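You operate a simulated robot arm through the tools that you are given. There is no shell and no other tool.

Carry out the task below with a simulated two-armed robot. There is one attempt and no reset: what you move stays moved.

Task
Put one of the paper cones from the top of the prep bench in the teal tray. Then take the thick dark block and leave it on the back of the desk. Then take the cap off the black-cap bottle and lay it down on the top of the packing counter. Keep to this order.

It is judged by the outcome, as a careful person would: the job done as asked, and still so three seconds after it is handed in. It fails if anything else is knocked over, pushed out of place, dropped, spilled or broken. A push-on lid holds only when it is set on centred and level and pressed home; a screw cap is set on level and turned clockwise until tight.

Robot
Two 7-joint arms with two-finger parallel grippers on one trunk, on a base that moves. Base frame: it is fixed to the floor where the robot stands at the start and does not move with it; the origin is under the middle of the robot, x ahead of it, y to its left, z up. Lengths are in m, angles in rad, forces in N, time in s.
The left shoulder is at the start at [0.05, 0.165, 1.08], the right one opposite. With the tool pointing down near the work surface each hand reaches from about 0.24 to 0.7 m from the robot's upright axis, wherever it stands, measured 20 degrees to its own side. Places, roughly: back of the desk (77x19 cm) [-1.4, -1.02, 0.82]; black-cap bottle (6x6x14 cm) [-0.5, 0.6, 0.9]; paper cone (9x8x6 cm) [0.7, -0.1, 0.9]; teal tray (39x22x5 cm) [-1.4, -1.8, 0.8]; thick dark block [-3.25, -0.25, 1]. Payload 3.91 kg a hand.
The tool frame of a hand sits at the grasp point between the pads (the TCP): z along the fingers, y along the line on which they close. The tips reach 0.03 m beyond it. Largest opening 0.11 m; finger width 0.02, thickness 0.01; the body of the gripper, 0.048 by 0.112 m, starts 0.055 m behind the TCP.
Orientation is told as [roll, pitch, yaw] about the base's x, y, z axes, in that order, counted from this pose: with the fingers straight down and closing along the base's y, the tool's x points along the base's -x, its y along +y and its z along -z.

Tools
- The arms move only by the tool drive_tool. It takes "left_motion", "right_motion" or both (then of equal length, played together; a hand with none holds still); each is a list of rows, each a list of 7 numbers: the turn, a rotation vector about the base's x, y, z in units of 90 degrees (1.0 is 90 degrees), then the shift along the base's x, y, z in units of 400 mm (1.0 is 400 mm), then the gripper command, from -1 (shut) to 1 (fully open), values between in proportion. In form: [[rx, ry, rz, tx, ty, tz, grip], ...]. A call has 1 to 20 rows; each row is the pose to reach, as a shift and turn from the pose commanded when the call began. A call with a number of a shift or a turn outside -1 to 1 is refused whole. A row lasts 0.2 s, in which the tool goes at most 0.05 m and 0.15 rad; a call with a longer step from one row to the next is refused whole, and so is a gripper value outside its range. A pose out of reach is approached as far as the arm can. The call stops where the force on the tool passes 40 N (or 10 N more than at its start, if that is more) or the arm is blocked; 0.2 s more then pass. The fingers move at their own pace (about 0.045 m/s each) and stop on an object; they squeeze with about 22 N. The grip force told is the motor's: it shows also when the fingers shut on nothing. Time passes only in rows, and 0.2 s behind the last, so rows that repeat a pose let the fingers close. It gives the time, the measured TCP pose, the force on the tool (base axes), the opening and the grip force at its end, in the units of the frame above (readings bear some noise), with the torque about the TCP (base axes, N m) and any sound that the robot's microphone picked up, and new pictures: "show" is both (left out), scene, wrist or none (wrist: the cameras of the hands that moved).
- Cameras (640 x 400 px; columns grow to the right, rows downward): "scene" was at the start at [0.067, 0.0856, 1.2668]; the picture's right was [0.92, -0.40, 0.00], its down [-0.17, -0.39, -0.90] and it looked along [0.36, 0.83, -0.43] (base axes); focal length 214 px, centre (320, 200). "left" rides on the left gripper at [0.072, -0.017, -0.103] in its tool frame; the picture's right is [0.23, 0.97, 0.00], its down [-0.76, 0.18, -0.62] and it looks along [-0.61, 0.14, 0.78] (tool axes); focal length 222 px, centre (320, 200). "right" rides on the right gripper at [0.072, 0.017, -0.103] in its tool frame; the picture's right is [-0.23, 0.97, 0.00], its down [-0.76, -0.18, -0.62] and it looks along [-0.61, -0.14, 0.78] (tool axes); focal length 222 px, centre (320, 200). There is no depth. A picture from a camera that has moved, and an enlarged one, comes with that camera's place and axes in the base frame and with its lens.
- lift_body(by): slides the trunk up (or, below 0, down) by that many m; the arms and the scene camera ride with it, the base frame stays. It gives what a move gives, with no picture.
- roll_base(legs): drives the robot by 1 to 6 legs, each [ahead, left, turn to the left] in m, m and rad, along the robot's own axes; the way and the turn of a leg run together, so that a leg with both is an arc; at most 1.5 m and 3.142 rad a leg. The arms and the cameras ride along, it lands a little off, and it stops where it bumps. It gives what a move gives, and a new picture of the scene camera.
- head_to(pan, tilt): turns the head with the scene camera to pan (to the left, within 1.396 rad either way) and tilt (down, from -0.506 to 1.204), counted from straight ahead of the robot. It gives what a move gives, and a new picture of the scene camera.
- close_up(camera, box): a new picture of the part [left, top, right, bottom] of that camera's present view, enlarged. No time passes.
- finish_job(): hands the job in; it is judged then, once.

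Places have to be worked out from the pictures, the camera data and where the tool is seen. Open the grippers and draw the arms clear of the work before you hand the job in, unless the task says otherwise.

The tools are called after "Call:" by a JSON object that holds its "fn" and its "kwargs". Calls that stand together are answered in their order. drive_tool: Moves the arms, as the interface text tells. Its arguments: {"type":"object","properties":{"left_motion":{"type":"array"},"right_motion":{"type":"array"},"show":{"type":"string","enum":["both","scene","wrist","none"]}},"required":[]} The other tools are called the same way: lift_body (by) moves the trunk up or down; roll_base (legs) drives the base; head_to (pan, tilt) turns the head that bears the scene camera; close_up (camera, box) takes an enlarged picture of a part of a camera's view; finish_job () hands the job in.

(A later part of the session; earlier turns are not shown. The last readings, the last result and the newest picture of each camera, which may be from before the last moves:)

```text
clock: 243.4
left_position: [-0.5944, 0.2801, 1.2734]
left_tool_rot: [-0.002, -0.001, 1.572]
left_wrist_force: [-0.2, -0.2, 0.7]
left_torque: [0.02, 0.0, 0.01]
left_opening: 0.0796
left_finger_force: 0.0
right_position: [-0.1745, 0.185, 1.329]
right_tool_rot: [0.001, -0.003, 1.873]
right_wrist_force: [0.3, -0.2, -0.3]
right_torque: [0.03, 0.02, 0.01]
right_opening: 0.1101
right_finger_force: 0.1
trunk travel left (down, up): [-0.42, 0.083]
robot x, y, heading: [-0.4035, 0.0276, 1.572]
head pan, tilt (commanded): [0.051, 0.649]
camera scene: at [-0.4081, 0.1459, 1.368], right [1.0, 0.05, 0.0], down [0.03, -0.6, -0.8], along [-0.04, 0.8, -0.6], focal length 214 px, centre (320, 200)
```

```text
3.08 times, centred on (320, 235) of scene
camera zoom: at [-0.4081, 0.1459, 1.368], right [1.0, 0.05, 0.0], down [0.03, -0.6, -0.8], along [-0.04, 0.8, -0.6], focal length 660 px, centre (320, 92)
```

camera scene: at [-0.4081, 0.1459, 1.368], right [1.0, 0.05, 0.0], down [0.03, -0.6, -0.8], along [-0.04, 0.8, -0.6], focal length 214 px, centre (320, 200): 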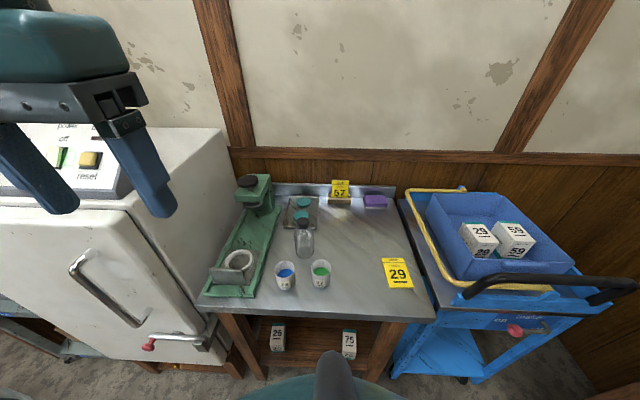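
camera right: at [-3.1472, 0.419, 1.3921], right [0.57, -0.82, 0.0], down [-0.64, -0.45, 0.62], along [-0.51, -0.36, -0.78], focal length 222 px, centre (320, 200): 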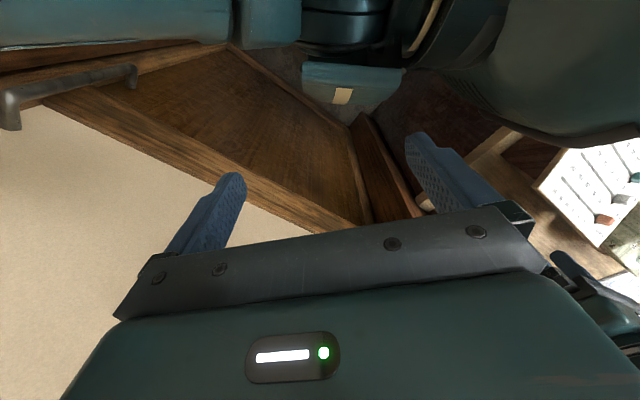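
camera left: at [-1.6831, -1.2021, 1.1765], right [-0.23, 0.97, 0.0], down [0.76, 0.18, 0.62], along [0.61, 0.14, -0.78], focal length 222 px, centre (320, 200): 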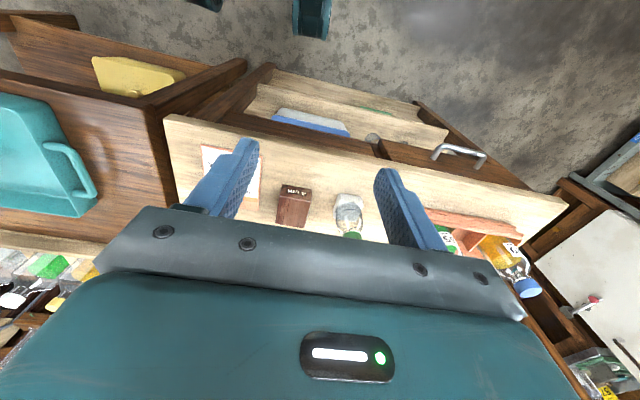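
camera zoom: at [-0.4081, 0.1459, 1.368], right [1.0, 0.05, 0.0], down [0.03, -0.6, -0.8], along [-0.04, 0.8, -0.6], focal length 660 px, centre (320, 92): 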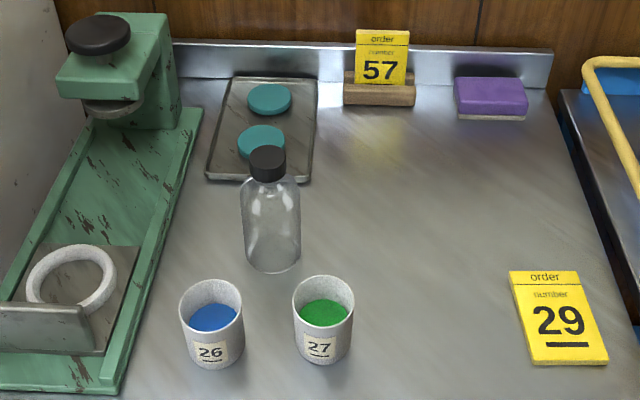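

Triangulated: bottle axis ≈(-0.482,0.600), table z≈0.805, cap z≈0.92–0.944, cap Ø≈3.5 cm. Plan: right hand comes in from the free right side, tilted, to hold the body; left hand works the cap from above. First lower the trunk and inch ahead.

Call:
{"fn": "lift_body", "kwargs": {"by": -0.15}}

Call:
{"fn": "roll_base", "kwargs": {"legs": [[0.02, 0.0, 0.0]]}}

```text
clock: 245.2
left_position: [-0.5949, 0.279, 1.123]
left_tool_rot: [-0.002, -0.002, 1.572]
left_wrist_force: [-0.2, 0.5, 0.6]
left_torque: [0.0, 0.0, 0.03]
left_opening: 0.0803
left_finger_force: 0.0
right_position: [-0.1759, 0.1854, 1.1787]
right_tool_rot: [0.001, -0.002, 1.872]
right_wrist_force: [-0.9, 0.1, 1.0]
right_torque: [0.02, 0.0, 0.02]
right_opening: 0.1101
right_finger_force: 0.0
trunk travel left (down, up): [-0.27, 0.233]
robot x, y, heading: [-0.4024, 0.0329, 1.575]
head pan, tilt (commanded): [0.051, 0.649]
```

```text
clock: 246.0
left_position: [-0.5941, 0.3002, 1.1232]
left_tool_rot: [-0.002, -0.002, 1.57]
left_wrist_force: [-0.8, 0.5, 0.8]
left_torque: [-0.02, 0.01, -0.04]
left_opening: 0.0798
left_finger_force: 0.1
right_position: [-0.1755, 0.2063, 1.1797]
right_tool_rot: [0.002, -0.002, 1.872]
right_wrist_force: [0.0, 1.0, -0.3]
right_torque: [-0.01, 0.0, -0.01]
right_opening: 0.11
right_finger_force: 0.1
trunk travel left (down, up): [-0.27, 0.233]
robot x, y, heading: [-0.4053, 0.0497, 1.569]
head pan, tilt (commanded): [0.051, 0.649]
camera scene: at [-0.4082, 0.1668, 1.2179], right [1.0, 0.05, 0.0], down [0.03, -0.6, -0.8], along [-0.04, 0.79, -0.61], focal length 214 px, centre (320, 200)
```

scene: 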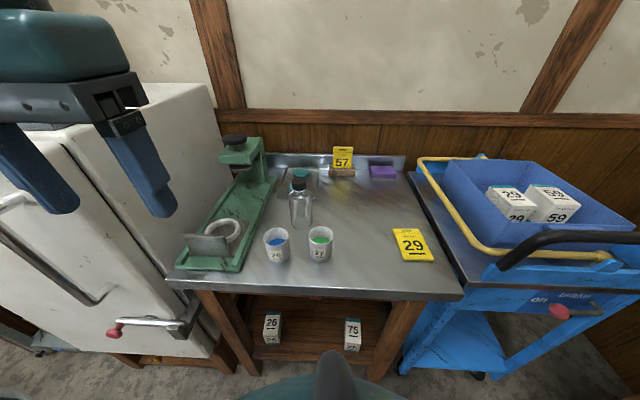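

Now the right hand: move forward over the free right part of the table while turning its yaw to about π.

Call:
{"fn": "drive_tool", "kwargs": {"right_motion": [[0, 0, 0.09, -0.004, 0.06, -0.008, 0.6], [0, 0, 0.18, -0.008, 0.12, -0.016, 0.6], [0, 0, 0.27, -0.012, 0.18, -0.024, 0.6], [0, 0, 0.36, -0.016, 0.24, -0.032, 0.6], [0, 0, 0.45, -0.02, 0.3, -0.04, 0.6], [0, 0, 0.54, -0.024, 0.36, -0.048, 0.6], [0, 0, 0.63, -0.028, 0.42, -0.056, 0.6], [0, 0, 0.72, -0.032, 0.48, -0.064, 0.6], [0, 0, 0.808, -0.036, 0.535, -0.075, 0.6]]}}

```text
clock: 248.0
left_position: [-0.5945, 0.3002, 1.1234]
left_tool_rot: [-0.001, -0.001, 1.571]
left_wrist_force: [1.3, -0.4, 0.5]
left_torque: [0.01, -0.03, 0.02]
left_opening: 0.0796
left_finger_force: 0.0
right_position: [-0.2741, 0.3197, 1.1031]
right_tool_rot: [0.001, -0.003, 3.14]
right_wrist_force: [0.9, -0.8, -0.6]
right_torque: [-0.01, 0.02, 0.0]
right_opening: 0.0879
right_finger_force: 0.0
right hand out of reach, approached as far as the arm can: row 6, 7, 8, 9
trunk travel left (down, up): [-0.27, 0.233]
robot x, y, heading: [-0.4058, 0.0498, 1.569]
head pan, tilt (commanded): [0.051, 0.649]
camera scene: at [-0.4084, 0.1661, 1.218], right [1.0, 0.05, 0.0], down [0.03, -0.6, -0.8], along [-0.04, 0.8, -0.6], focal length 214 px, centre (320, 200)
camera right: at [-0.2015, 0.3035, 1.2057], right [-0.23, -0.97, 0.0], down [-0.76, 0.18, 0.63], along [-0.61, 0.14, -0.78], focal length 222 px, centre (320, 200)
```

scene: 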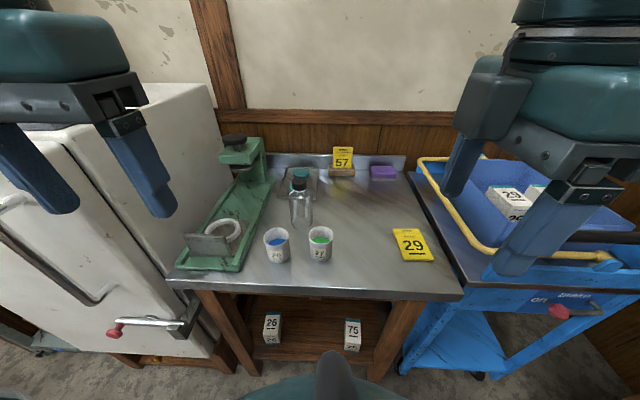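
right: 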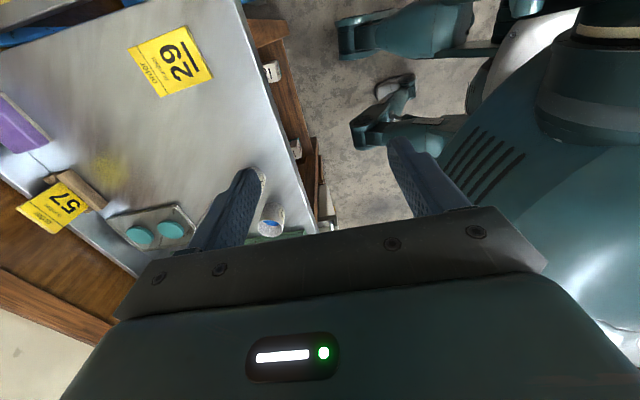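

The yaw-π posture constrains the right arm here. I bring the right hand back to a more natural yaw, then turn the base slightly left so the right shoulder comes forward.

Call:
{"fn": "drive_tool", "kwargs": {"right_motion": [[0, 0, -0.09, 0.05, 0.02, 0.03, 0.6], [0, 0, -0.18, 0.1, 0.04, 0.06, 0.6], [0, 0, -0.27, 0.15, 0.04, 0.09, 0.6], [0, 0, -0.36, 0.2, 0.04, 0.12, 0.6], [0, 0, -0.45, 0.25, 0.04, 0.15, 0.6], [0, 0, -0.54, 0.28, 0.04, 0.16, 0.6], [0, 0, -0.6, 0.28, 0.04, 0.16, 0.6]], "show": "none"}}

Call:
{"fn": "roll_base", "kwargs": {"legs": [[0.0, -0.1, 0.0], [0.0, 0.0, 0.28]]}}

```text
clock: 249.6
left_position: [-0.5952, 0.2989, 1.1241]
left_tool_rot: [-0.002, -0.001, 1.572]
left_wrist_force: [-0.3, -1.1, -0.5]
left_torque: [-0.02, -0.01, -0.02]
left_opening: 0.0795
left_finger_force: 0.1
right_position: [-0.1612, 0.3377, 1.1681]
right_tool_rot: [0.003, -0.001, 2.198]
right_wrist_force: [0.2, 0.2, 0.8]
right_torque: [-0.02, 0.02, 0.03]
right_opening: 0.0877
right_finger_force: 0.1
trunk travel left (down, up): [-0.27, 0.233]
robot x, y, heading: [-0.4057, 0.0472, 1.574]
head pan, tilt (commanded): [0.051, 0.649]
```

```text
clock: 252.0
left_position: [-0.5572, 0.2386, 1.1227]
left_tool_rot: [-0.004, -0.003, 1.849]
left_wrist_force: [0.4, 0.1, -0.6]
left_torque: [0.05, 0.02, -0.01]
left_opening: 0.0798
left_finger_force: 0.0
right_position: [-0.1502, 0.3939, 1.1682]
right_tool_rot: [0.002, -0.003, 2.475]
right_wrist_force: [0.1, 0.0, -0.1]
right_torque: [0.0, -0.02, 0.03]
right_opening: 0.0879
right_finger_force: 0.1
trunk travel left (down, up): [-0.27, 0.233]
robot x, y, heading: [-0.3053, 0.0471, 1.845]
head pan, tilt (commanded): [0.051, 0.649]
camera scene: at [-0.3407, 0.1604, 1.218], right [0.95, 0.32, 0.0], down [0.2, -0.57, -0.8], along [-0.26, 0.75, -0.6], focal length 214 px, centre (320, 200)
```

scene: 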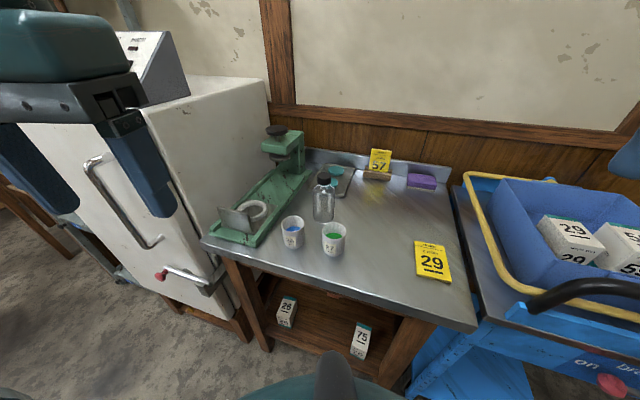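

I turn the right hand's yaw on to about 2.97 while moving it over the free table area.

Call:
{"fn": "drive_tool", "kwargs": {"right_motion": [[0, 0, 0.08, -0.03, 0.06, -0.02, 0.6], [0, 0, 0.16, -0.06, 0.12, -0.04, 0.6], [0, 0, 0.24, -0.09, 0.18, -0.06, 0.6], [0, 0, 0.315, -0.12, 0.24, -0.08, 0.6]], "show": "none"}}

```text
clock: 253.0
left_position: [-0.5569, 0.239, 1.1231]
left_tool_rot: [-0.003, -0.003, 1.849]
left_wrist_force: [-0.5, -0.1, -0.8]
left_torque: [-0.04, -0.02, 0.0]
left_opening: 0.08
left_finger_force: 0.0
right_position: [-0.2262, 0.4404, 1.1138]
right_tool_rot: [0.002, -0.003, 2.97]
right_wrist_force: [0.2, 0.1, 0.1]
right_torque: [-0.02, 0.0, 0.01]
right_opening: 0.0881
right_finger_force: 0.0
right hand out of reach, approached as far as the arm can: row 3, 4
trunk travel left (down, up): [-0.27, 0.233]
robot x, y, heading: [-0.3024, 0.0463, 1.848]
head pan, tilt (commanded): [0.051, 0.649]
```

Now I pitch the hand about 55° so the fingers point toward -x and down, holding the TCP roughly in place.

Call:
{"fn": "drive_tool", "kwargs": {"right_motion": [[0.0149, 0.086, 0, 0, 0, 0, 0.6], [0.0298, 0.172, 0, 0, 0, 0, 0.6], [0.0447, 0.258, 0, 0, 0, 0, 0.6], [0.0596, 0.344, 0, 0, 0, 0, 0.6], [0.0745, 0.43, 0, 0, 0, 0, 0.6], [0.0894, 0.516, 0, 0, 0, 0, 0.6], [0.1043, 0.602, 0, 0, 0, 0, 0.6]]}}

```text
clock: 254.8
left_position: [-0.5758, 0.2067, 1.1236]
left_tool_rot: [-0.034, -0.028, 1.837]
left_wrist_force: [-0.3, 0.0, -0.3]
left_torque: [-0.01, -0.01, 0.04]
left_opening: 0.0796
left_finger_force: 0.0
right_position: [-0.2152, 0.4105, 1.1448]
right_tool_rot: [-0.204, -0.917, 3.015]
right_wrist_force: [0.6, -0.1, -0.2]
right_torque: [-0.02, 0.0, 0.02]
right_opening: 0.0879
right_finger_force: 0.0
trunk travel left (down, up): [-0.27, 0.233]
robot x, y, heading: [-0.3098, 0.0396, 1.839]
head pan, tilt (commanded): [0.051, 0.649]
stopped in row 7 (right hand): the arm was blocked; the commanded pose is now the measured one
camera scene: at [-0.3633, 0.1236, 1.2207], right [0.95, 0.31, 0.03], down [0.21, -0.55, -0.81], along [-0.23, 0.78, -0.59], focal length 214 px, centre (320, 200)
camera right: at [-0.0994, 0.3585, 1.1465], right [-0.41, -0.91, 0.06], down [0.06, 0.04, 1.0], along [-0.91, 0.42, 0.03], focal length 222 px, centre (320, 200)
```

scene: 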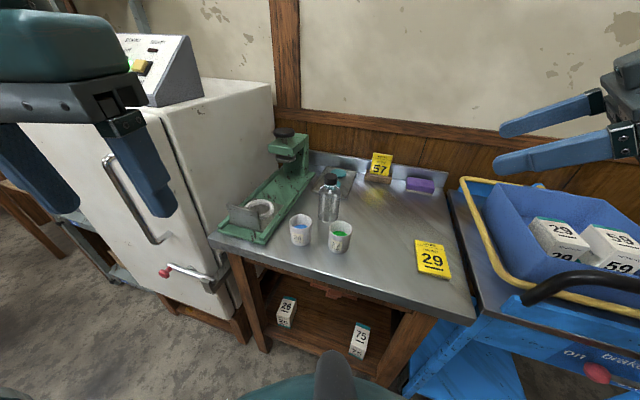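
right: 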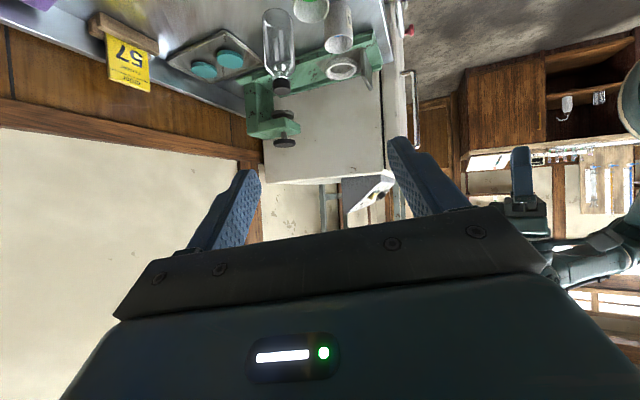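

The arm reports being blocked and the body is slightly tilted, so some link is touching something. I look right to see the elbow before moving further.

Call:
{"fn": "head_to", "kwargs": {"pan": -0.9, "tilt": 0.5}}

```text
clock: 256.0
left_position: [-0.5735, 0.204, 1.1245]
left_tool_rot: [-0.034, -0.035, 1.841]
left_wrist_force: [-0.4, -0.1, -0.5]
left_torque: [0.0, 0.02, 0.03]
left_opening: 0.08
left_finger_force: 0.1
right_position: [-0.2147, 0.4107, 1.1446]
right_tool_rot: [-0.193, -0.915, 3.012]
right_wrist_force: [0.1, -0.1, 0.4]
right_torque: [-0.01, -0.01, 0.02]
right_opening: 0.088
right_finger_force: 0.2
trunk travel left (down, up): [-0.27, 0.233]
robot x, y, heading: [-0.302, 0.0417, 1.841]
head pan, tilt (commanded): [-0.901, 0.499]
camera scene: at [-0.2805, 0.1118, 1.2359], right [0.81, -0.59, 0.0], down [-0.26, -0.35, -0.9], along [0.53, 0.73, -0.44], focal length 214 px, centre (320, 200)
```

scene: 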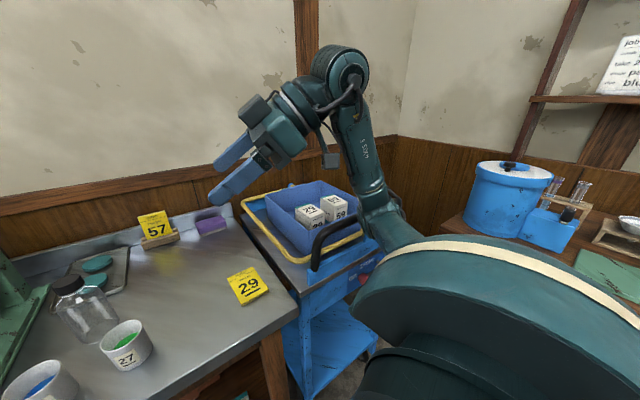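

The right elbow hangs low beside the cart's black handle and is touching there. I undo the pitch at once and raise the hand.

Call:
{"fn": "drive_tool", "kwargs": {"right_motion": [[-0.0149, -0.086, 0, 0, 0, 0.02, 0.6], [-0.0298, -0.172, 0, 0, 0, 0.04, 0.6], [-0.0447, -0.258, 0, 0, 0, 0.06, 0.6], [-0.0596, -0.344, 0, 0, 0, 0.08, 0.6], [-0.0745, -0.43, 0, 0, 0, 0.1, 0.6], [-0.0894, -0.516, 0, 0, 0, 0.12, 0.6], [-0.0977, -0.564, 0, 0, 0, 0.14, 0.6]]}}

```text
clock: 257.6
left_position: [-0.5563, 0.2355, 1.1237]
left_tool_rot: [-0.003, -0.002, 1.844]
left_wrist_force: [0.5, -0.7, -0.2]
left_torque: [-0.01, 0.01, 0.0]
left_opening: 0.0798
left_finger_force: 0.0
right_position: [-0.2169, 0.4176, 1.1607]
right_tool_rot: [-0.119, -0.034, 2.957]
right_wrist_force: [0.2, 0.3, 0.2]
right_torque: [0.01, 0.06, -0.01]
right_opening: 0.0881
right_finger_force: 0.1
right hand out of reach, approached as far as the arm can: row 5, 6, 7
trunk travel left (down, up): [-0.27, 0.233]
robot x, y, heading: [-0.3086, 0.0434, 1.84]
head pan, tilt (commanded): [-0.901, 0.499]
camera scene: at [-0.2594, 0.1483, 1.2314], right [0.81, -0.59, 0.0], down [-0.28, -0.39, -0.88], along [0.52, 0.71, -0.48], focal length 214 px, centre (320, 200)
camera right: at [-0.1484, 0.3742, 1.2587], right [-0.4, -0.91, -0.11], down [-0.71, 0.24, 0.66], along [-0.58, 0.35, -0.74], focal length 222 px, centre (320, 200)
```

scene: 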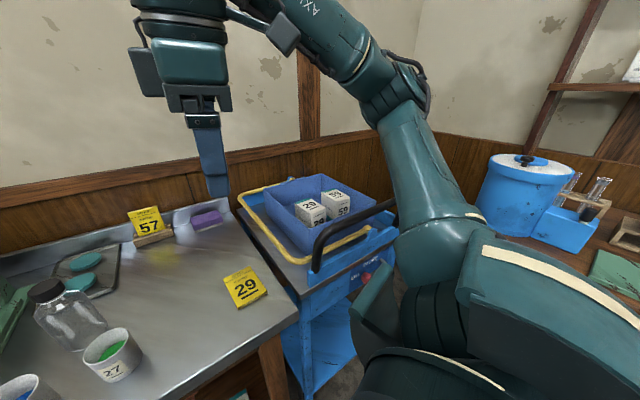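
right: 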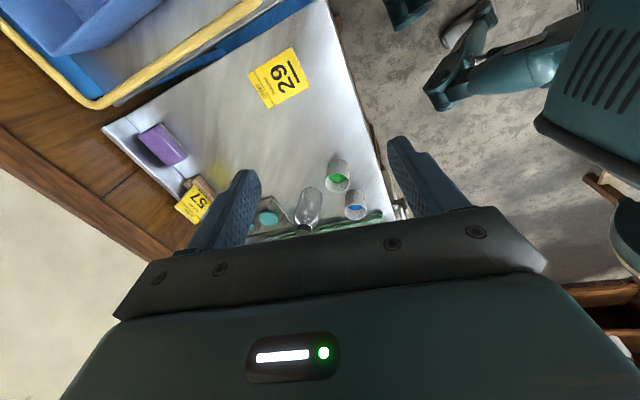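

Body level again, cart and table things in place. I raise the trunk 0.17 m so the elbow stays above the cart, and try the pitch again higher up.

Call:
{"fn": "lift_body", "kwargs": {"by": 0.17}}

Call:
{"fn": "drive_tool", "kwargs": {"right_motion": [[0.05, 0.05, 0.0, -0.02, 0.0, 0, 0.6], [0.07, 0.12, 0, -0.04, 0.0, 0, 0.6], [0.08, 0.2, 0, -0.06, 0.0, 0, 0.6], [0.09, 0.28, 0, -0.08, 0.0, 0, 0.6], [0.1, 0.36, 0, -0.1, 0.0, 0, 0.6]]}}

```text
clock: 259.6
left_position: [-0.5552, 0.2358, 1.2929]
left_tool_rot: [-0.002, -0.001, 1.843]
left_wrist_force: [-0.1, 0.9, -0.1]
left_torque: [-0.01, 0.01, 0.01]
left_opening: 0.08
left_finger_force: 0.0
right_position: [-0.2179, 0.4168, 1.3314]
right_tool_rot: [-0.12, -0.035, 2.956]
right_wrist_force: [0.2, 0.0, -0.4]
right_torque: [0.01, -0.01, -0.03]
right_opening: 0.088
right_finger_force: 0.0
trunk travel left (down, up): [-0.44, 0.063]
robot x, y, heading: [-0.3052, 0.0481, 1.844]
head pan, tilt (commanded): [-0.901, 0.499]
```

```text
clock: 260.8
left_position: [-0.5548, 0.2359, 1.2939]
left_tool_rot: [0.0, -0.002, 1.842]
left_wrist_force: [-0.7, 1.1, 0.1]
left_torque: [-0.01, -0.03, 0.01]
left_opening: 0.0798
left_finger_force: 0.1
right_position: [-0.2582, 0.4169, 1.3318]
right_tool_rot: [-0.179, -0.623, 2.977]
right_wrist_force: [0.1, 0.7, 0.4]
right_torque: [0.0, 0.05, 0.01]
right_opening: 0.0881
right_finger_force: 0.0
trunk travel left (down, up): [-0.44, 0.063]
robot x, y, heading: [-0.3079, 0.044, 1.841]
head pan, tilt (commanded): [-0.901, 0.499]
camera scene: at [-0.2589, 0.1486, 1.4014], right [0.81, -0.59, 0.0], down [-0.28, -0.39, -0.88], along [0.52, 0.71, -0.48], focal length 214 px, centre (320, 200)
camera right: at [-0.1481, 0.3639, 1.3685], right [-0.44, -0.9, -0.01], down [-0.23, 0.1, 0.97], along [-0.87, 0.43, -0.25], focal length 222 px, centre (320, 200)
```

scene: 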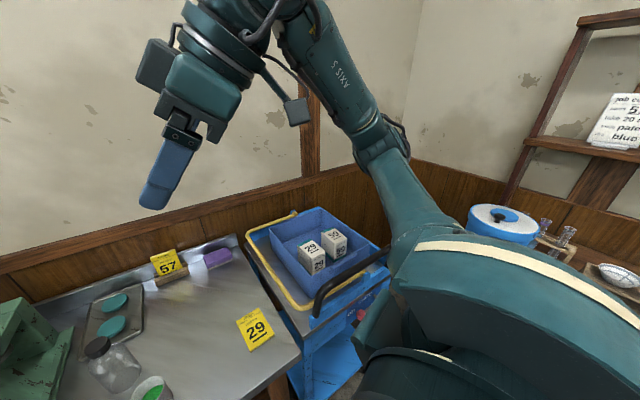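
right: 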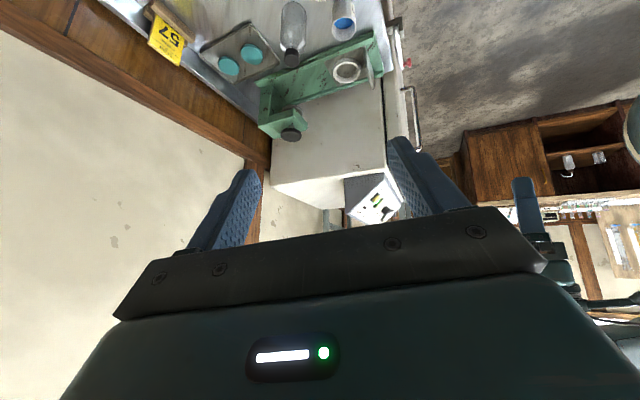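

With the trunk up, the elbow stays high. I continue: full tilt (60° from vertical, pointing -x and slightly +y) while moving forward and down to about (-0.26,0.52,1.10).

Call:
{"fn": "drive_tool", "kwargs": {"right_motion": [[-0.0051, 0.0464, 0.0131, 0.0, 0.04, -0.09, 0.6], [-0.0102, 0.0928, 0.0262, 0.0, 0.08, -0.18, 0.6], [-0.0153, 0.1392, 0.0393, 0.0, 0.12, -0.28, 0.6], [-0.0204, 0.1856, 0.0524, 0.0, 0.16, -0.38, 0.6], [-0.0255, 0.232, 0.0655, 0.0, 0.2, -0.48, 0.6], [-0.0305, 0.2783, 0.0788, 0.0, 0.25, -0.57, 0.6]]}}

```text
clock: 262.2
left_position: [-0.5566, 0.2349, 1.2929]
left_tool_rot: [-0.005, -0.005, 1.843]
left_wrist_force: [0.0, -0.6, 0.8]
left_torque: [0.02, -0.03, 0.03]
left_opening: 0.08
left_finger_force: 0.0
right_position: [-0.3163, 0.4123, 1.1415]
right_tool_rot: [-0.053, -1.02, 3.009]
right_wrist_force: [0.2, -1.0, -7.7]
right_torque: [0.08, 0.61, -0.05]
right_opening: 0.0878
right_finger_force: 0.0
right hand out of reach, approached as far as the arm can: row 3, 4, 5, 6
trunk travel left (down, up): [-0.44, 0.063]
robot x, y, heading: [-0.3046, 0.0449, 1.847]
head pan, tilt (commanded): [-0.901, 0.499]
camera scene: at [-0.2609, 0.1478, 1.4013], right [0.81, -0.59, 0.0], down [-0.28, -0.39, -0.88], along [0.52, 0.71, -0.48], focal length 214 px, centre (320, 200)
camera right: at [-0.1953, 0.3742, 1.1333], right [-0.29, -0.94, 0.17], down [0.16, 0.12, 0.98], along [-0.94, 0.31, 0.11], focal length 222 px, centre (320, 200)
```

scene: 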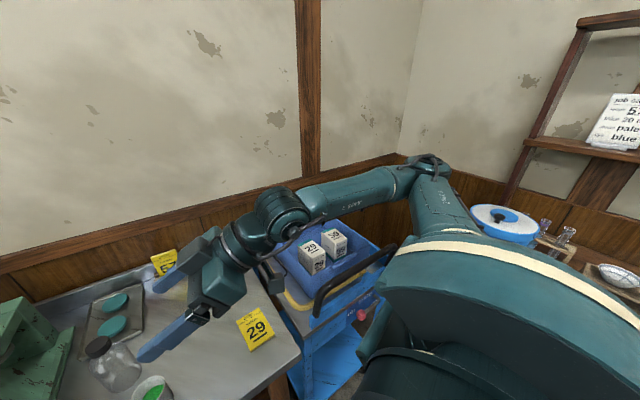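
right: 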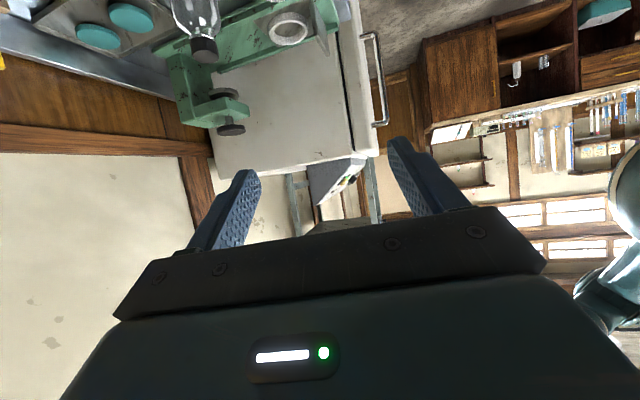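

The right hand now sits well (pointing left, tilted) but cannot reach the bottle deep on the table. New plan: lift the bottle by its cap with the left hand, bring it to the right gripper to hold the body, then unscrew. I re-read the state first.

Call:
{"fn": "drive_tool", "kwargs": {"right_motion": [[0, 0, 0, 0.05, 0, 0.02, 1], [0, 0, 0, 0.1, 0, 0.04, 1], [0, 0, 0, 0.1, 0, 0.04, 1]], "show": "none"}}

Call:
{"fn": "head_to", "kwargs": {"pan": 0.0, "tilt": 0.65}}

```text
clock: 263.0
left_position: [-0.5563, 0.2368, 1.2934]
left_tool_rot: [-0.001, -0.004, 1.843]
left_wrist_force: [0.2, 0.3, 0.3]
left_torque: [-0.02, 0.03, 0.02]
left_opening: 0.0799
left_finger_force: 0.1
right_position: [-0.2959, 0.4076, 1.1458]
right_tool_rot: [-0.002, -1.043, 2.966]
right_wrist_force: [-0.4, -0.6, -1.1]
right_torque: [0.01, 0.01, 0.0]
right_opening: 0.1098
right_finger_force: 0.1
right hand out of reach, approached as far as the arm can: row 1, 2, 3
trunk travel left (down, up): [-0.44, 0.063]
robot x, y, heading: [-0.3058, 0.042, 1.845]
head pan, tilt (commanded): [-0.901, 0.499]
```

```text
clock: 264.2
left_position: [-0.5548, 0.2355, 1.2939]
left_tool_rot: [-0.001, -0.003, 1.842]
left_wrist_force: [-1.2, 0.4, 0.6]
left_torque: [0.0, -0.02, 0.01]
left_opening: 0.0797
left_finger_force: 0.1
right_position: [-0.2963, 0.4081, 1.1459]
right_tool_rot: [-0.003, -1.042, 2.966]
right_wrist_force: [-0.5, -0.8, 0.2]
right_torque: [-0.01, 0.02, 0.0]
right_opening: 0.1101
right_finger_force: 0.0
trunk travel left (down, up): [-0.44, 0.063]
robot x, y, heading: [-0.3074, 0.0478, 1.846]
head pan, tilt (commanded): [0.0, 0.649]
camera scene: at [-0.336, 0.1585, 1.388], right [0.96, 0.27, 0.0], down [0.16, -0.58, -0.8], along [-0.21, 0.77, -0.6], focal length 214 px, centre (320, 200)
```

scene: 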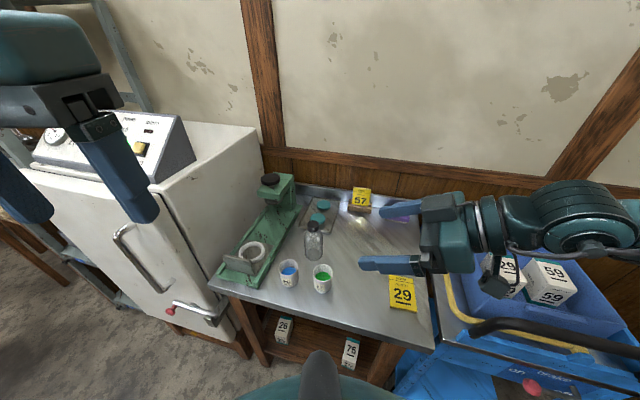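

Forces are clear now and the right gripper is well oriented. I bring the left hand over the bottle, at z≈1.10.

Call:
{"fn": "drive_tool", "kwargs": {"left_motion": [[0, 0, 0, 0.018, 0.09, -0.04, 0.3], [0, 0, 0, 0.036, 0.18, -0.08, 0.3], [0, 0, 0, 0.054, 0.27, -0.12, 0.3], [0, 0, 0, 0.072, 0.36, -0.16, 0.3], [0, 0, 0, 0.09, 0.45, -0.2, 0.3], [0, 0, 0, 0.108, 0.54, -0.25, 0.3], [0, 0, 0, 0.126, 0.63, -0.3, 0.3], [0, 0, 0, 0.144, 0.72, -0.35, 0.3], [0, 0, 0, 0.162, 0.81, -0.4, 0.3], [0, 0, 0, 0.1825, 0.9, -0.45, 0.3], [0, 0, 0, 0.1825, 0.916, -0.485, 0.3]]}}

```text
clock: 266.6
left_position: [-0.577, 0.472, 1.114]
left_tool_rot: [0.0, -0.004, 1.841]
left_wrist_force: [-0.3, 0.6, 0.1]
left_torque: [0.02, 0.01, 0.02]
left_opening: 0.0717
left_finger_force: 0.1
left hand out of reach, approached as far as the arm can: row 5, 6, 7, 8, 9, 10, 11
right_position: [-0.2967, 0.4077, 1.1467]
right_tool_rot: [-0.005, -1.042, 2.966]
right_wrist_force: [-0.7, -0.3, 0.6]
right_torque: [0.01, -0.02, 0.01]
right_opening: 0.1104
right_finger_force: 0.1
trunk travel left (down, up): [-0.44, 0.063]
robot x, y, heading: [-0.3055, 0.0483, 1.845]
head pan, tilt (commanded): [0.0, 0.649]
camera scene: at [-0.3362, 0.1586, 1.388], right [0.96, 0.27, 0.0], down [0.16, -0.58, -0.8], along [-0.21, 0.77, -0.6], focal length 214 px, centre (320, 200)
camera left: at [-0.5411, 0.4073, 1.2173], right [-0.88, -0.48, 0.0], down [-0.38, 0.68, 0.63], along [-0.3, 0.55, -0.78], focal length 222 px, centre (320, 200)
```

scene: 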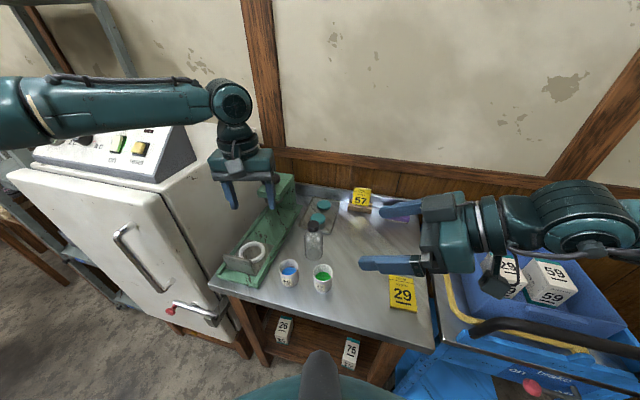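
left: 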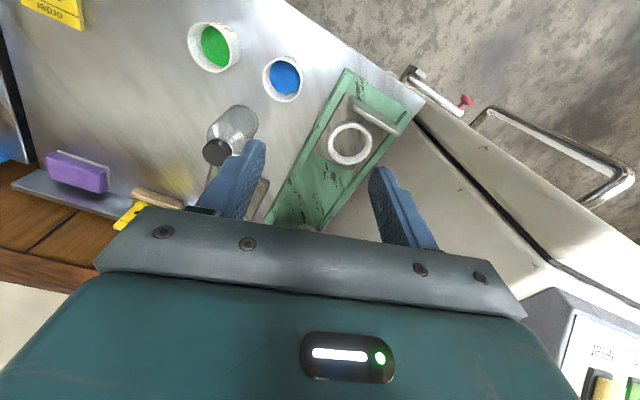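

The left arm's posture limits it. I retract it, turn the base back to face the table squarely (bottle then lies to the left hand's own side), and re-approach from a neutral pose.

Call:
{"fn": "drive_tool", "kwargs": {"left_motion": [[0, 0, 0, -0.02, -0.1, 0.04, 0.3], [0, 0, 0, -0.04, -0.2, 0.08, 0.3], [0, 0, 0, -0.06, -0.3, 0.12, 0.3], [0, 0, 0, -0.1, -0.4, 0.16, 0.3], [0, 0, 0, -0.15, -0.46, 0.2, 0.3]], "show": "none"}}

Call:
{"fn": "roll_base", "kwargs": {"legs": [[0.0, 0.0, -0.275]]}}

Call:
{"fn": "head_to", "kwargs": {"pan": 0.7, "tilt": 0.3}}

```text
clock: 267.8
left_position: [-0.6361, 0.2884, 1.196]
left_tool_rot: [-0.003, -0.005, 1.842]
left_wrist_force: [-0.3, -0.2, -0.6]
left_torque: [0.05, 0.0, -0.03]
left_opening: 0.0716
left_finger_force: 0.1
right_position: [-0.2976, 0.4078, 1.1468]
right_tool_rot: [-0.006, -1.043, 2.968]
right_wrist_force: [0.8, -0.7, 0.3]
right_torque: [0.0, 0.03, 0.01]
right_opening: 0.11
right_finger_force: 0.1
trunk travel left (down, up): [-0.44, 0.063]
robot x, y, heading: [-0.3084, 0.0419, 1.844]
head pan, tilt (commanded): [0.0, 0.649]
```

```text
clock: 269.1
left_position: [-0.5567, 0.3709, 1.1956]
left_tool_rot: [-0.001, -0.002, 1.569]
left_wrist_force: [0.3, -0.4, 0.0]
left_torque: [-0.01, 0.0, -0.01]
left_opening: 0.0713
left_finger_force: 0.1
right_position: [-0.1993, 0.3934, 1.1456]
right_tool_rot: [-0.004, -1.042, 2.69]
right_wrist_force: [-0.5, -0.1, -0.7]
right_torque: [0.01, -0.01, 0.0]
right_opening: 0.1102
right_finger_force: 0.1
trunk travel left (down, up): [-0.44, 0.063]
robot x, y, heading: [-0.3046, 0.0426, 1.571]
head pan, tilt (commanded): [0.0, 0.649]
camera scene: at [-0.3042, 0.1627, 1.388], right [1.0, 0.0, 0.0], down [0.0, -0.6, -0.8], along [0.0, 0.8, -0.6], focal length 214 px, centre (320, 200)
```

scene: 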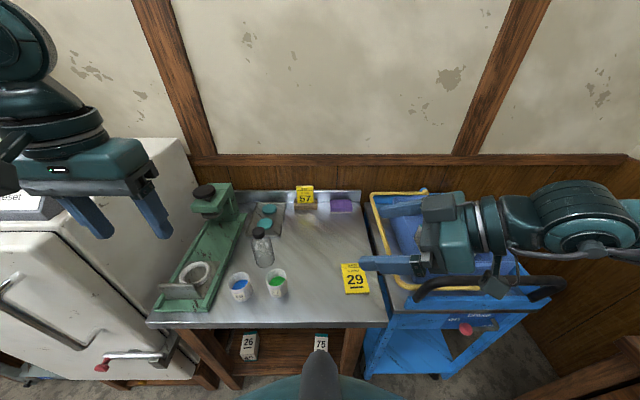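

```text
clock: 270.1
left_position: [-0.5581, 0.3702, 1.1952]
left_tool_rot: [0.0, -0.003, 1.566]
left_wrist_force: [0.2, 0.4, -0.1]
left_torque: [0.01, 0.02, -0.01]
left_opening: 0.0715
left_finger_force: 0.1
right_position: [-0.1994, 0.3928, 1.1469]
right_tool_rot: [-0.004, -1.042, 2.689]
right_wrist_force: [0.5, 0.2, 0.3]
right_torque: [-0.04, -0.01, 0.03]
right_opening: 0.1098
right_finger_force: 0.0
trunk travel left (down, up): [-0.44, 0.063]
robot x, y, heading: [-0.3039, 0.0457, 1.569]
head pan, tilt (commanded): [0.7, 0.3]
camera scene: at [-0.3646, 0.1476, 1.4197], right [0.77, 0.64, 0.0], down [0.19, -0.23, -0.96], along [-0.61, 0.73, -0.3], focal length 214 px, centre (320, 200)
```

scene: 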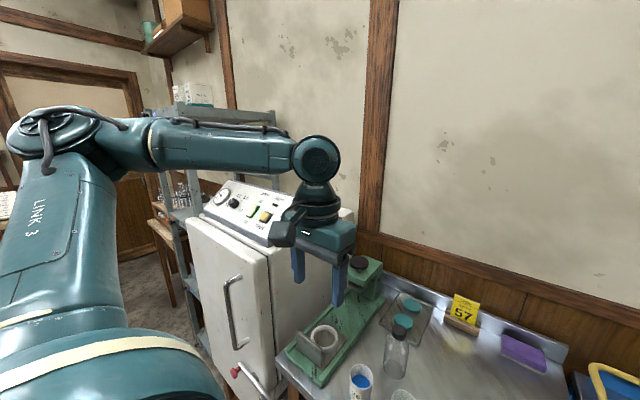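

The arm is in its usual elbow-out posture. I turn the left hand's yaw clockwise by 0.8 rad (which also gives room for a counter-clockwise twist) and move toward the bottle again.

Call:
{"fn": "drive_tool", "kwargs": {"left_motion": [[0, 0, -0.09, 0, 0.02, 0, 0.3], [0, 0, -0.18, 0, 0.04, 0, 0.3], [0, 0, -0.27, 0.0, 0.06, -0.02, 0.3], [0, 0, -0.36, 0.02, 0.12, -0.06, 0.3], [0, 0, -0.45, 0.04, 0.18, -0.1, 0.3], [0, 0, -0.51, 0.07, 0.26, -0.14, 0.3], [0, 0, -0.51, 0.1, 0.34, -0.18, 0.3], [0, 0, -0.51, 0.13, 0.42, -0.22, 0.3], [0, 0, -0.51, 0.16, 0.5, -0.26, 0.3], [0, 0, -0.51, 0.19, 0.58, -0.3, 0.3]]}}

```text
clock: 272.4
left_position: [-0.5008, 0.5775, 1.0808]
left_tool_rot: [-0.001, -0.003, 0.765]
left_wrist_force: [-0.1, -0.1, -0.5]
left_torque: [0.02, 0.0, 0.05]
left_opening: 0.0713
left_finger_force: 0.0
left hand out of reach, approached as far as the arm can: row 10
right_position: [-0.1985, 0.3908, 1.1457]
right_tool_rot: [-0.005, -1.042, 2.69]
right_wrist_force: [0.1, 0.1, -0.3]
right_torque: [0.01, 0.04, -0.04]
right_opening: 0.1101
right_finger_force: 0.0
trunk travel left (down, up): [-0.44, 0.063]
robot x, y, heading: [-0.3072, 0.0439, 1.565]
head pan, tilt (commanded): [0.7, 0.3]
camera scene: at [-0.3648, 0.147, 1.4198], right [0.77, 0.64, 0.0], down [0.19, -0.23, -0.96], along [-0.61, 0.73, -0.3], focal length 214 px, centre (320, 200)
camera left: at [-0.542, 0.5147, 1.1841], right [-0.84, 0.54, 0.0], down [0.42, 0.65, 0.63], along [0.34, 0.52, -0.78], focal length 222 px, centre (320, 200)
```

scene: 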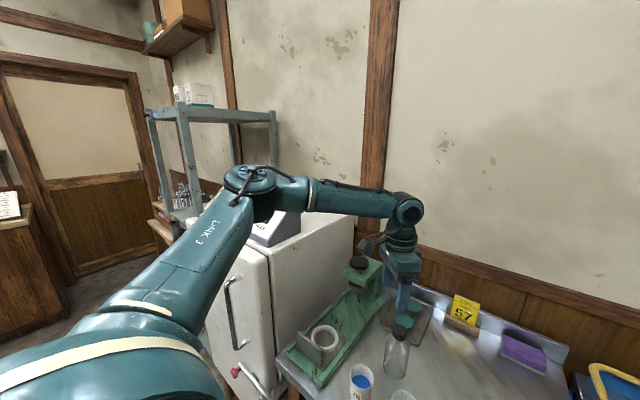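
left: 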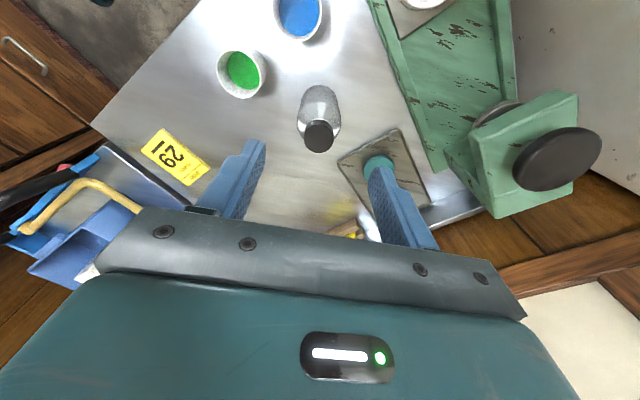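

Now the left hand reaches: at (-0.501,0.578,1.081), cap seen at ≈(-0.487,0.598). I move onto the axis and descend to just above the cap.

Call:
{"fn": "drive_tool", "kwargs": {"left_motion": [[0, 0, 0, 0.01, 0.02, -0.06, 0.3], [0, 0, 0, 0.025, 0.04, -0.12, 0.3], [0, 0, 0, 0.036, 0.054, -0.18, 0.3], [0, 0, 0, 0.036, 0.054, -0.22, 0.3]]}}

```text
clock: 273.4
left_position: [-0.5143, 0.5649, 1.0142]
left_tool_rot: [-0.003, -0.003, 0.767]
left_wrist_force: [0.5, 0.1, 0.0]
left_torque: [0.0, 0.03, 0.01]
left_opening: 0.0715
left_finger_force: 0.1
left hand out of reach, approached as far as the arm can: row 1, 2, 3, 4
right_position: [-0.1988, 0.3926, 1.1462]
right_tool_rot: [-0.004, -1.041, 2.689]
right_wrist_force: [-0.4, -0.3, -0.6]
right_torque: [-0.01, 0.0, -0.04]
right_opening: 0.1098
right_finger_force: 0.0
trunk travel left (down, up): [-0.44, 0.063]
robot x, y, heading: [-0.3048, 0.0433, 1.566]
head pan, tilt (commanded): [0.7, 0.3]
camera scene: at [-0.3647, 0.1476, 1.4198], right [0.77, 0.64, 0.0], down [0.19, -0.23, -0.96], along [-0.61, 0.73, -0.3], focal length 214 px, centre (320, 200)
camera left: at [-0.5556, 0.5021, 1.1168], right [-0.84, 0.54, 0.0], down [0.42, 0.66, 0.63], along [0.34, 0.52, -0.78], focal length 222 px, centre (320, 200)
```

scene: 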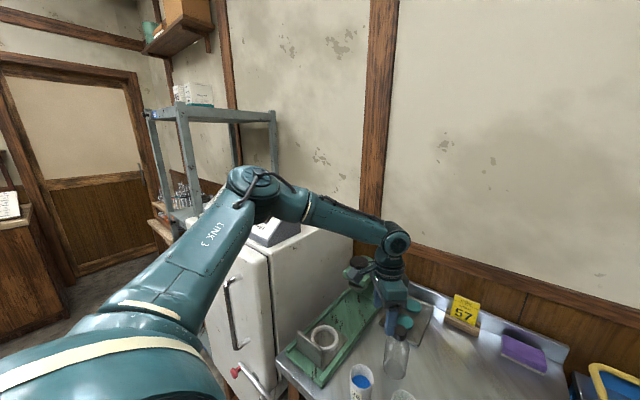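
left: 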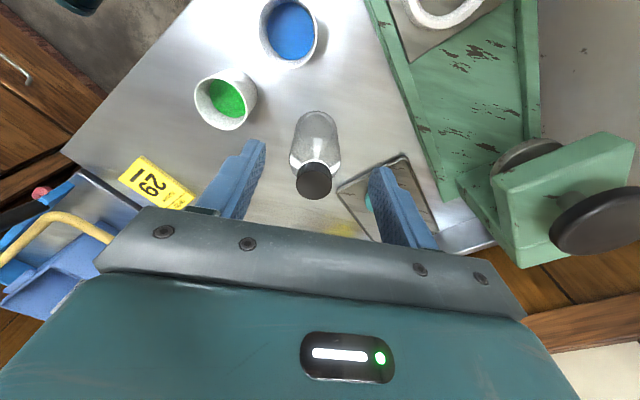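

The elbow-high posture limits low reach, so the trunk must come down. First I raise both hands about 0.15 m to keep clearance, then lower the trunk by 0.17 m.

Call:
{"fn": "drive_tool", "kwargs": {"left_motion": [[0, 0, 0, 0, 0, 0.1, 0.3], [0, 0, 0, 0.01, 0.01, 0.2, 0.3], [0, 0, 0, 0.02, 0.02, 0.3, 0.3], [0, 0, 0, 0.03, 0.03, 0.4, 0.3]], "right_motion": [[0, 0, 0, 0, 0, 0.1, 1], [0, 0, 0, 0, 0, 0.2, 1], [0, 0, 0, 0, 0, 0.3, 1], [0, 0, 0, 0, 0, 0.4, 1]], "show": "none"}}

Call:
{"fn": "head_to", "kwargs": {"pan": -0.7, "tilt": 0.4}}

```text
clock: 274.4
left_position: [-0.5045, 0.5779, 1.1733]
left_tool_rot: [-0.002, -0.001, 0.766]
left_wrist_force: [-0.1, 0.9, -0.1]
left_torque: [0.01, -0.01, -0.01]
left_opening: 0.0712
left_finger_force: 0.1
right_position: [-0.1975, 0.3917, 1.3074]
right_tool_rot: [-0.001, -1.041, 2.686]
right_wrist_force: [0.1, 0.3, 0.2]
right_torque: [-0.01, 0.01, -0.01]
right_opening: 0.11
right_finger_force: 0.1
trunk travel left (down, up): [-0.44, 0.063]
robot x, y, heading: [-0.3039, 0.0455, 1.575]
head pan, tilt (commanded): [0.7, 0.3]
```

```text
clock: 275.9
left_position: [-0.5031, 0.5759, 1.174]
left_tool_rot: [0.0, -0.002, 0.766]
left_wrist_force: [-0.1, -0.6, -0.7]
left_torque: [0.0, -0.03, -0.02]
left_opening: 0.0713
left_finger_force: 0.0
right_position: [-0.1972, 0.3931, 1.3066]
right_tool_rot: [-0.003, -1.042, 2.691]
right_wrist_force: [-0.4, 0.5, -0.5]
right_torque: [0.01, 0.01, 0.0]
right_opening: 0.1099
right_finger_force: 0.1
trunk travel left (down, up): [-0.44, 0.063]
robot x, y, heading: [-0.3048, 0.0457, 1.565]
head pan, tilt (commanded): [-0.7, 0.4]
camera scene: at [-0.2449, 0.1466, 1.4105], right [0.76, -0.65, 0.0], down [-0.25, -0.3, -0.92], along [0.6, 0.7, -0.39], focal length 214 px, centre (320, 200)
```

scene: 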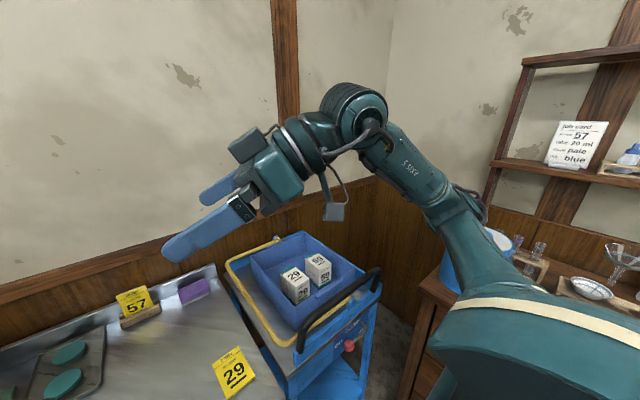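

The right elbow hangs over free floor, clear of the cart. I lower the trunk 0.17 m.

Call:
{"fn": "lift_body", "kwargs": {"by": -0.17}}

Call:
{"fn": "head_to", "kwargs": {"pan": 0.7, "tilt": 0.3}}

```text
clock: 277.8
left_position: [-0.5043, 0.5773, 1.0049]
left_tool_rot: [-0.001, -0.004, 0.767]
left_wrist_force: [-1.3, 1.0, -0.2]
left_torque: [0.03, -0.03, -0.03]
left_opening: 0.0714
left_finger_force: 0.0
right_position: [-0.1975, 0.3912, 1.1366]
right_tool_rot: [-0.004, -1.042, 2.69]
right_wrist_force: [0.0, 0.1, -0.3]
right_torque: [0.02, 0.0, 0.01]
right_opening: 0.1102
right_finger_force: 0.1
trunk travel left (down, up): [-0.27, 0.233]
robot x, y, heading: [-0.3072, 0.0436, 1.567]
head pan, tilt (commanded): [-0.7, 0.4]
```

```text
clock: 279.3
left_position: [-0.5034, 0.5766, 1.0042]
left_tool_rot: [-0.002, -0.002, 0.766]
left_wrist_force: [0.0, 0.0, 0.8]
left_torque: [-0.01, -0.02, 0.0]
left_opening: 0.0715
left_finger_force: 0.1
right_position: [-0.1973, 0.3922, 1.1375]
right_tool_rot: [-0.001, -1.042, 2.689]
right_wrist_force: [-0.5, -0.1, -0.9]
right_torque: [0.0, -0.02, 0.0]
right_opening: 0.11
right_finger_force: 0.0
trunk travel left (down, up): [-0.27, 0.233]
robot x, y, heading: [-0.3055, 0.0448, 1.566]
head pan, tilt (commanded): [0.7, 0.3]
camera scene: at [-0.3646, 0.1476, 1.2498], right [0.77, 0.64, 0.0], down [0.19, -0.23, -0.96], along [-0.61, 0.73, -0.3], focal length 214 px, centre (320, 200)
```

scene: 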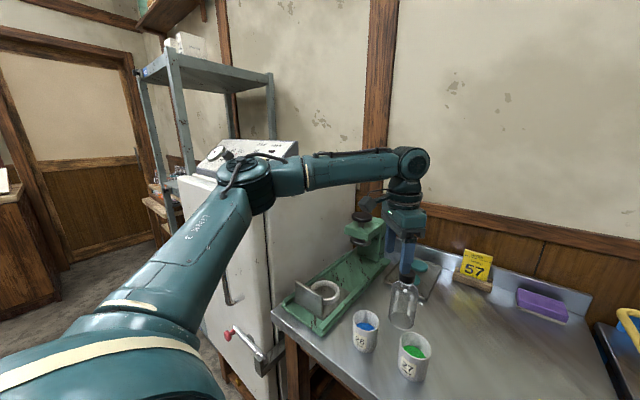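

The left elbow is close to the fridge's front edge (x≈-0.78). I shift the base 7 cm to the right for clearance.

Call:
{"fn": "roll_base", "kwargs": {"legs": [[0.0, -0.07, 0.0]]}}

Call:
{"fn": "drive_tool", "kwargs": {"left_motion": [[0, 0, 0, -0.05, 0.02, 0.0, 0.3], [0, 0, 0, -0.1, 0.04, 0.0, 0.3], [0, 0, 0, -0.13, 0.055, 0.0, 0.3]]}}

```text
clock: 280.6
left_position: [-0.4336, 0.5756, 1.0041]
left_tool_rot: [-0.002, -0.001, 0.767]
left_wrist_force: [0.0, -0.4, -0.6]
left_torque: [-0.05, 0.02, 0.01]
left_opening: 0.0717
left_finger_force: 0.0
right_position: [-0.1274, 0.3926, 1.1369]
right_tool_rot: [-0.004, -1.044, 2.691]
right_wrist_force: [0.2, 0.3, -0.2]
right_torque: [0.02, -0.01, 0.01]
right_opening: 0.1101
right_finger_force: 0.2
trunk travel left (down, up): [-0.27, 0.233]
robot x, y, heading: [-0.2366, 0.0466, 1.564]
head pan, tilt (commanded): [0.7, 0.3]
camera scene: at [-0.2943, 0.1473, 1.2498], right [0.77, 0.64, 0.0], down [0.19, -0.23, -0.96], along [-0.61, 0.73, -0.3], focal length 214 px, centre (320, 200)
```

scene: 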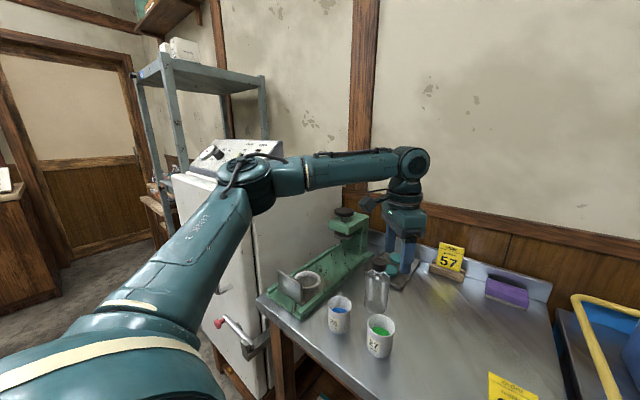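

```text
clock: 281.4
left_position: [-0.4855, 0.6, 1.0032]
left_tool_rot: [-0.002, -0.002, 0.765]
left_wrist_force: [-0.8, -0.3, 0.4]
left_torque: [0.0, -0.01, -0.01]
left_opening: 0.0718
left_finger_force: 0.0
right_position: [-0.1291, 0.3912, 1.1369]
right_tool_rot: [-0.003, -1.043, 2.689]
right_wrist_force: [-0.8, -0.1, 0.1]
right_torque: [-0.01, 0.03, 0.02]
right_opening: 0.1103
right_finger_force: 0.1
trunk travel left (down, up): [-0.27, 0.233]
robot x, y, heading: [-0.2412, 0.0482, 1.57]
head pan, tilt (commanded): [0.7, 0.3]
camera scene: at [-0.2946, 0.1473, 1.2498], right [0.77, 0.64, 0.0], down [0.19, -0.23, -0.96], along [-0.61, 0.73, -0.3], focal length 214 px, centre (320, 200)
camera left: at [-0.5265, 0.5371, 1.1071], right [-0.84, 0.54, 0.0], down [0.42, 0.66, 0.63], along [0.34, 0.52, -0.78], focal length 222 px, centre (320, 200)
```

scene: 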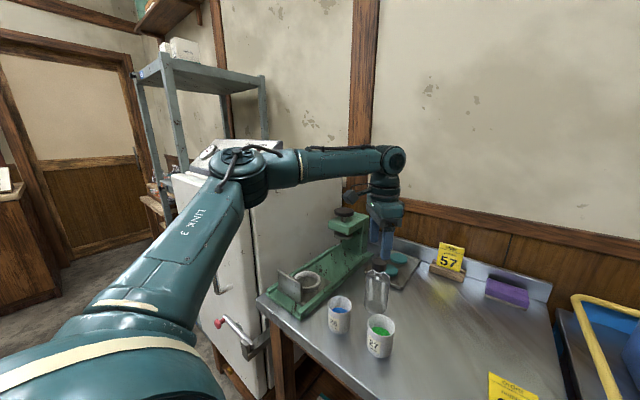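
left: 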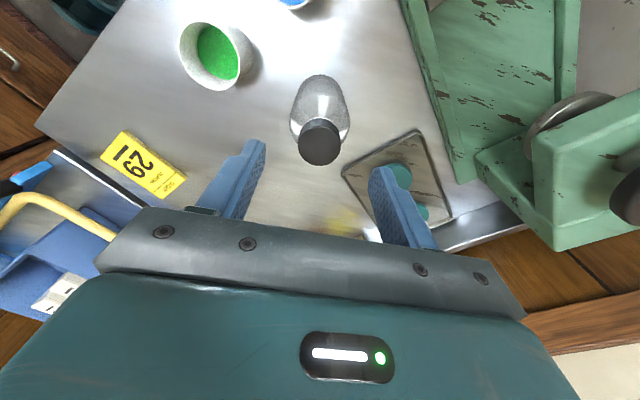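

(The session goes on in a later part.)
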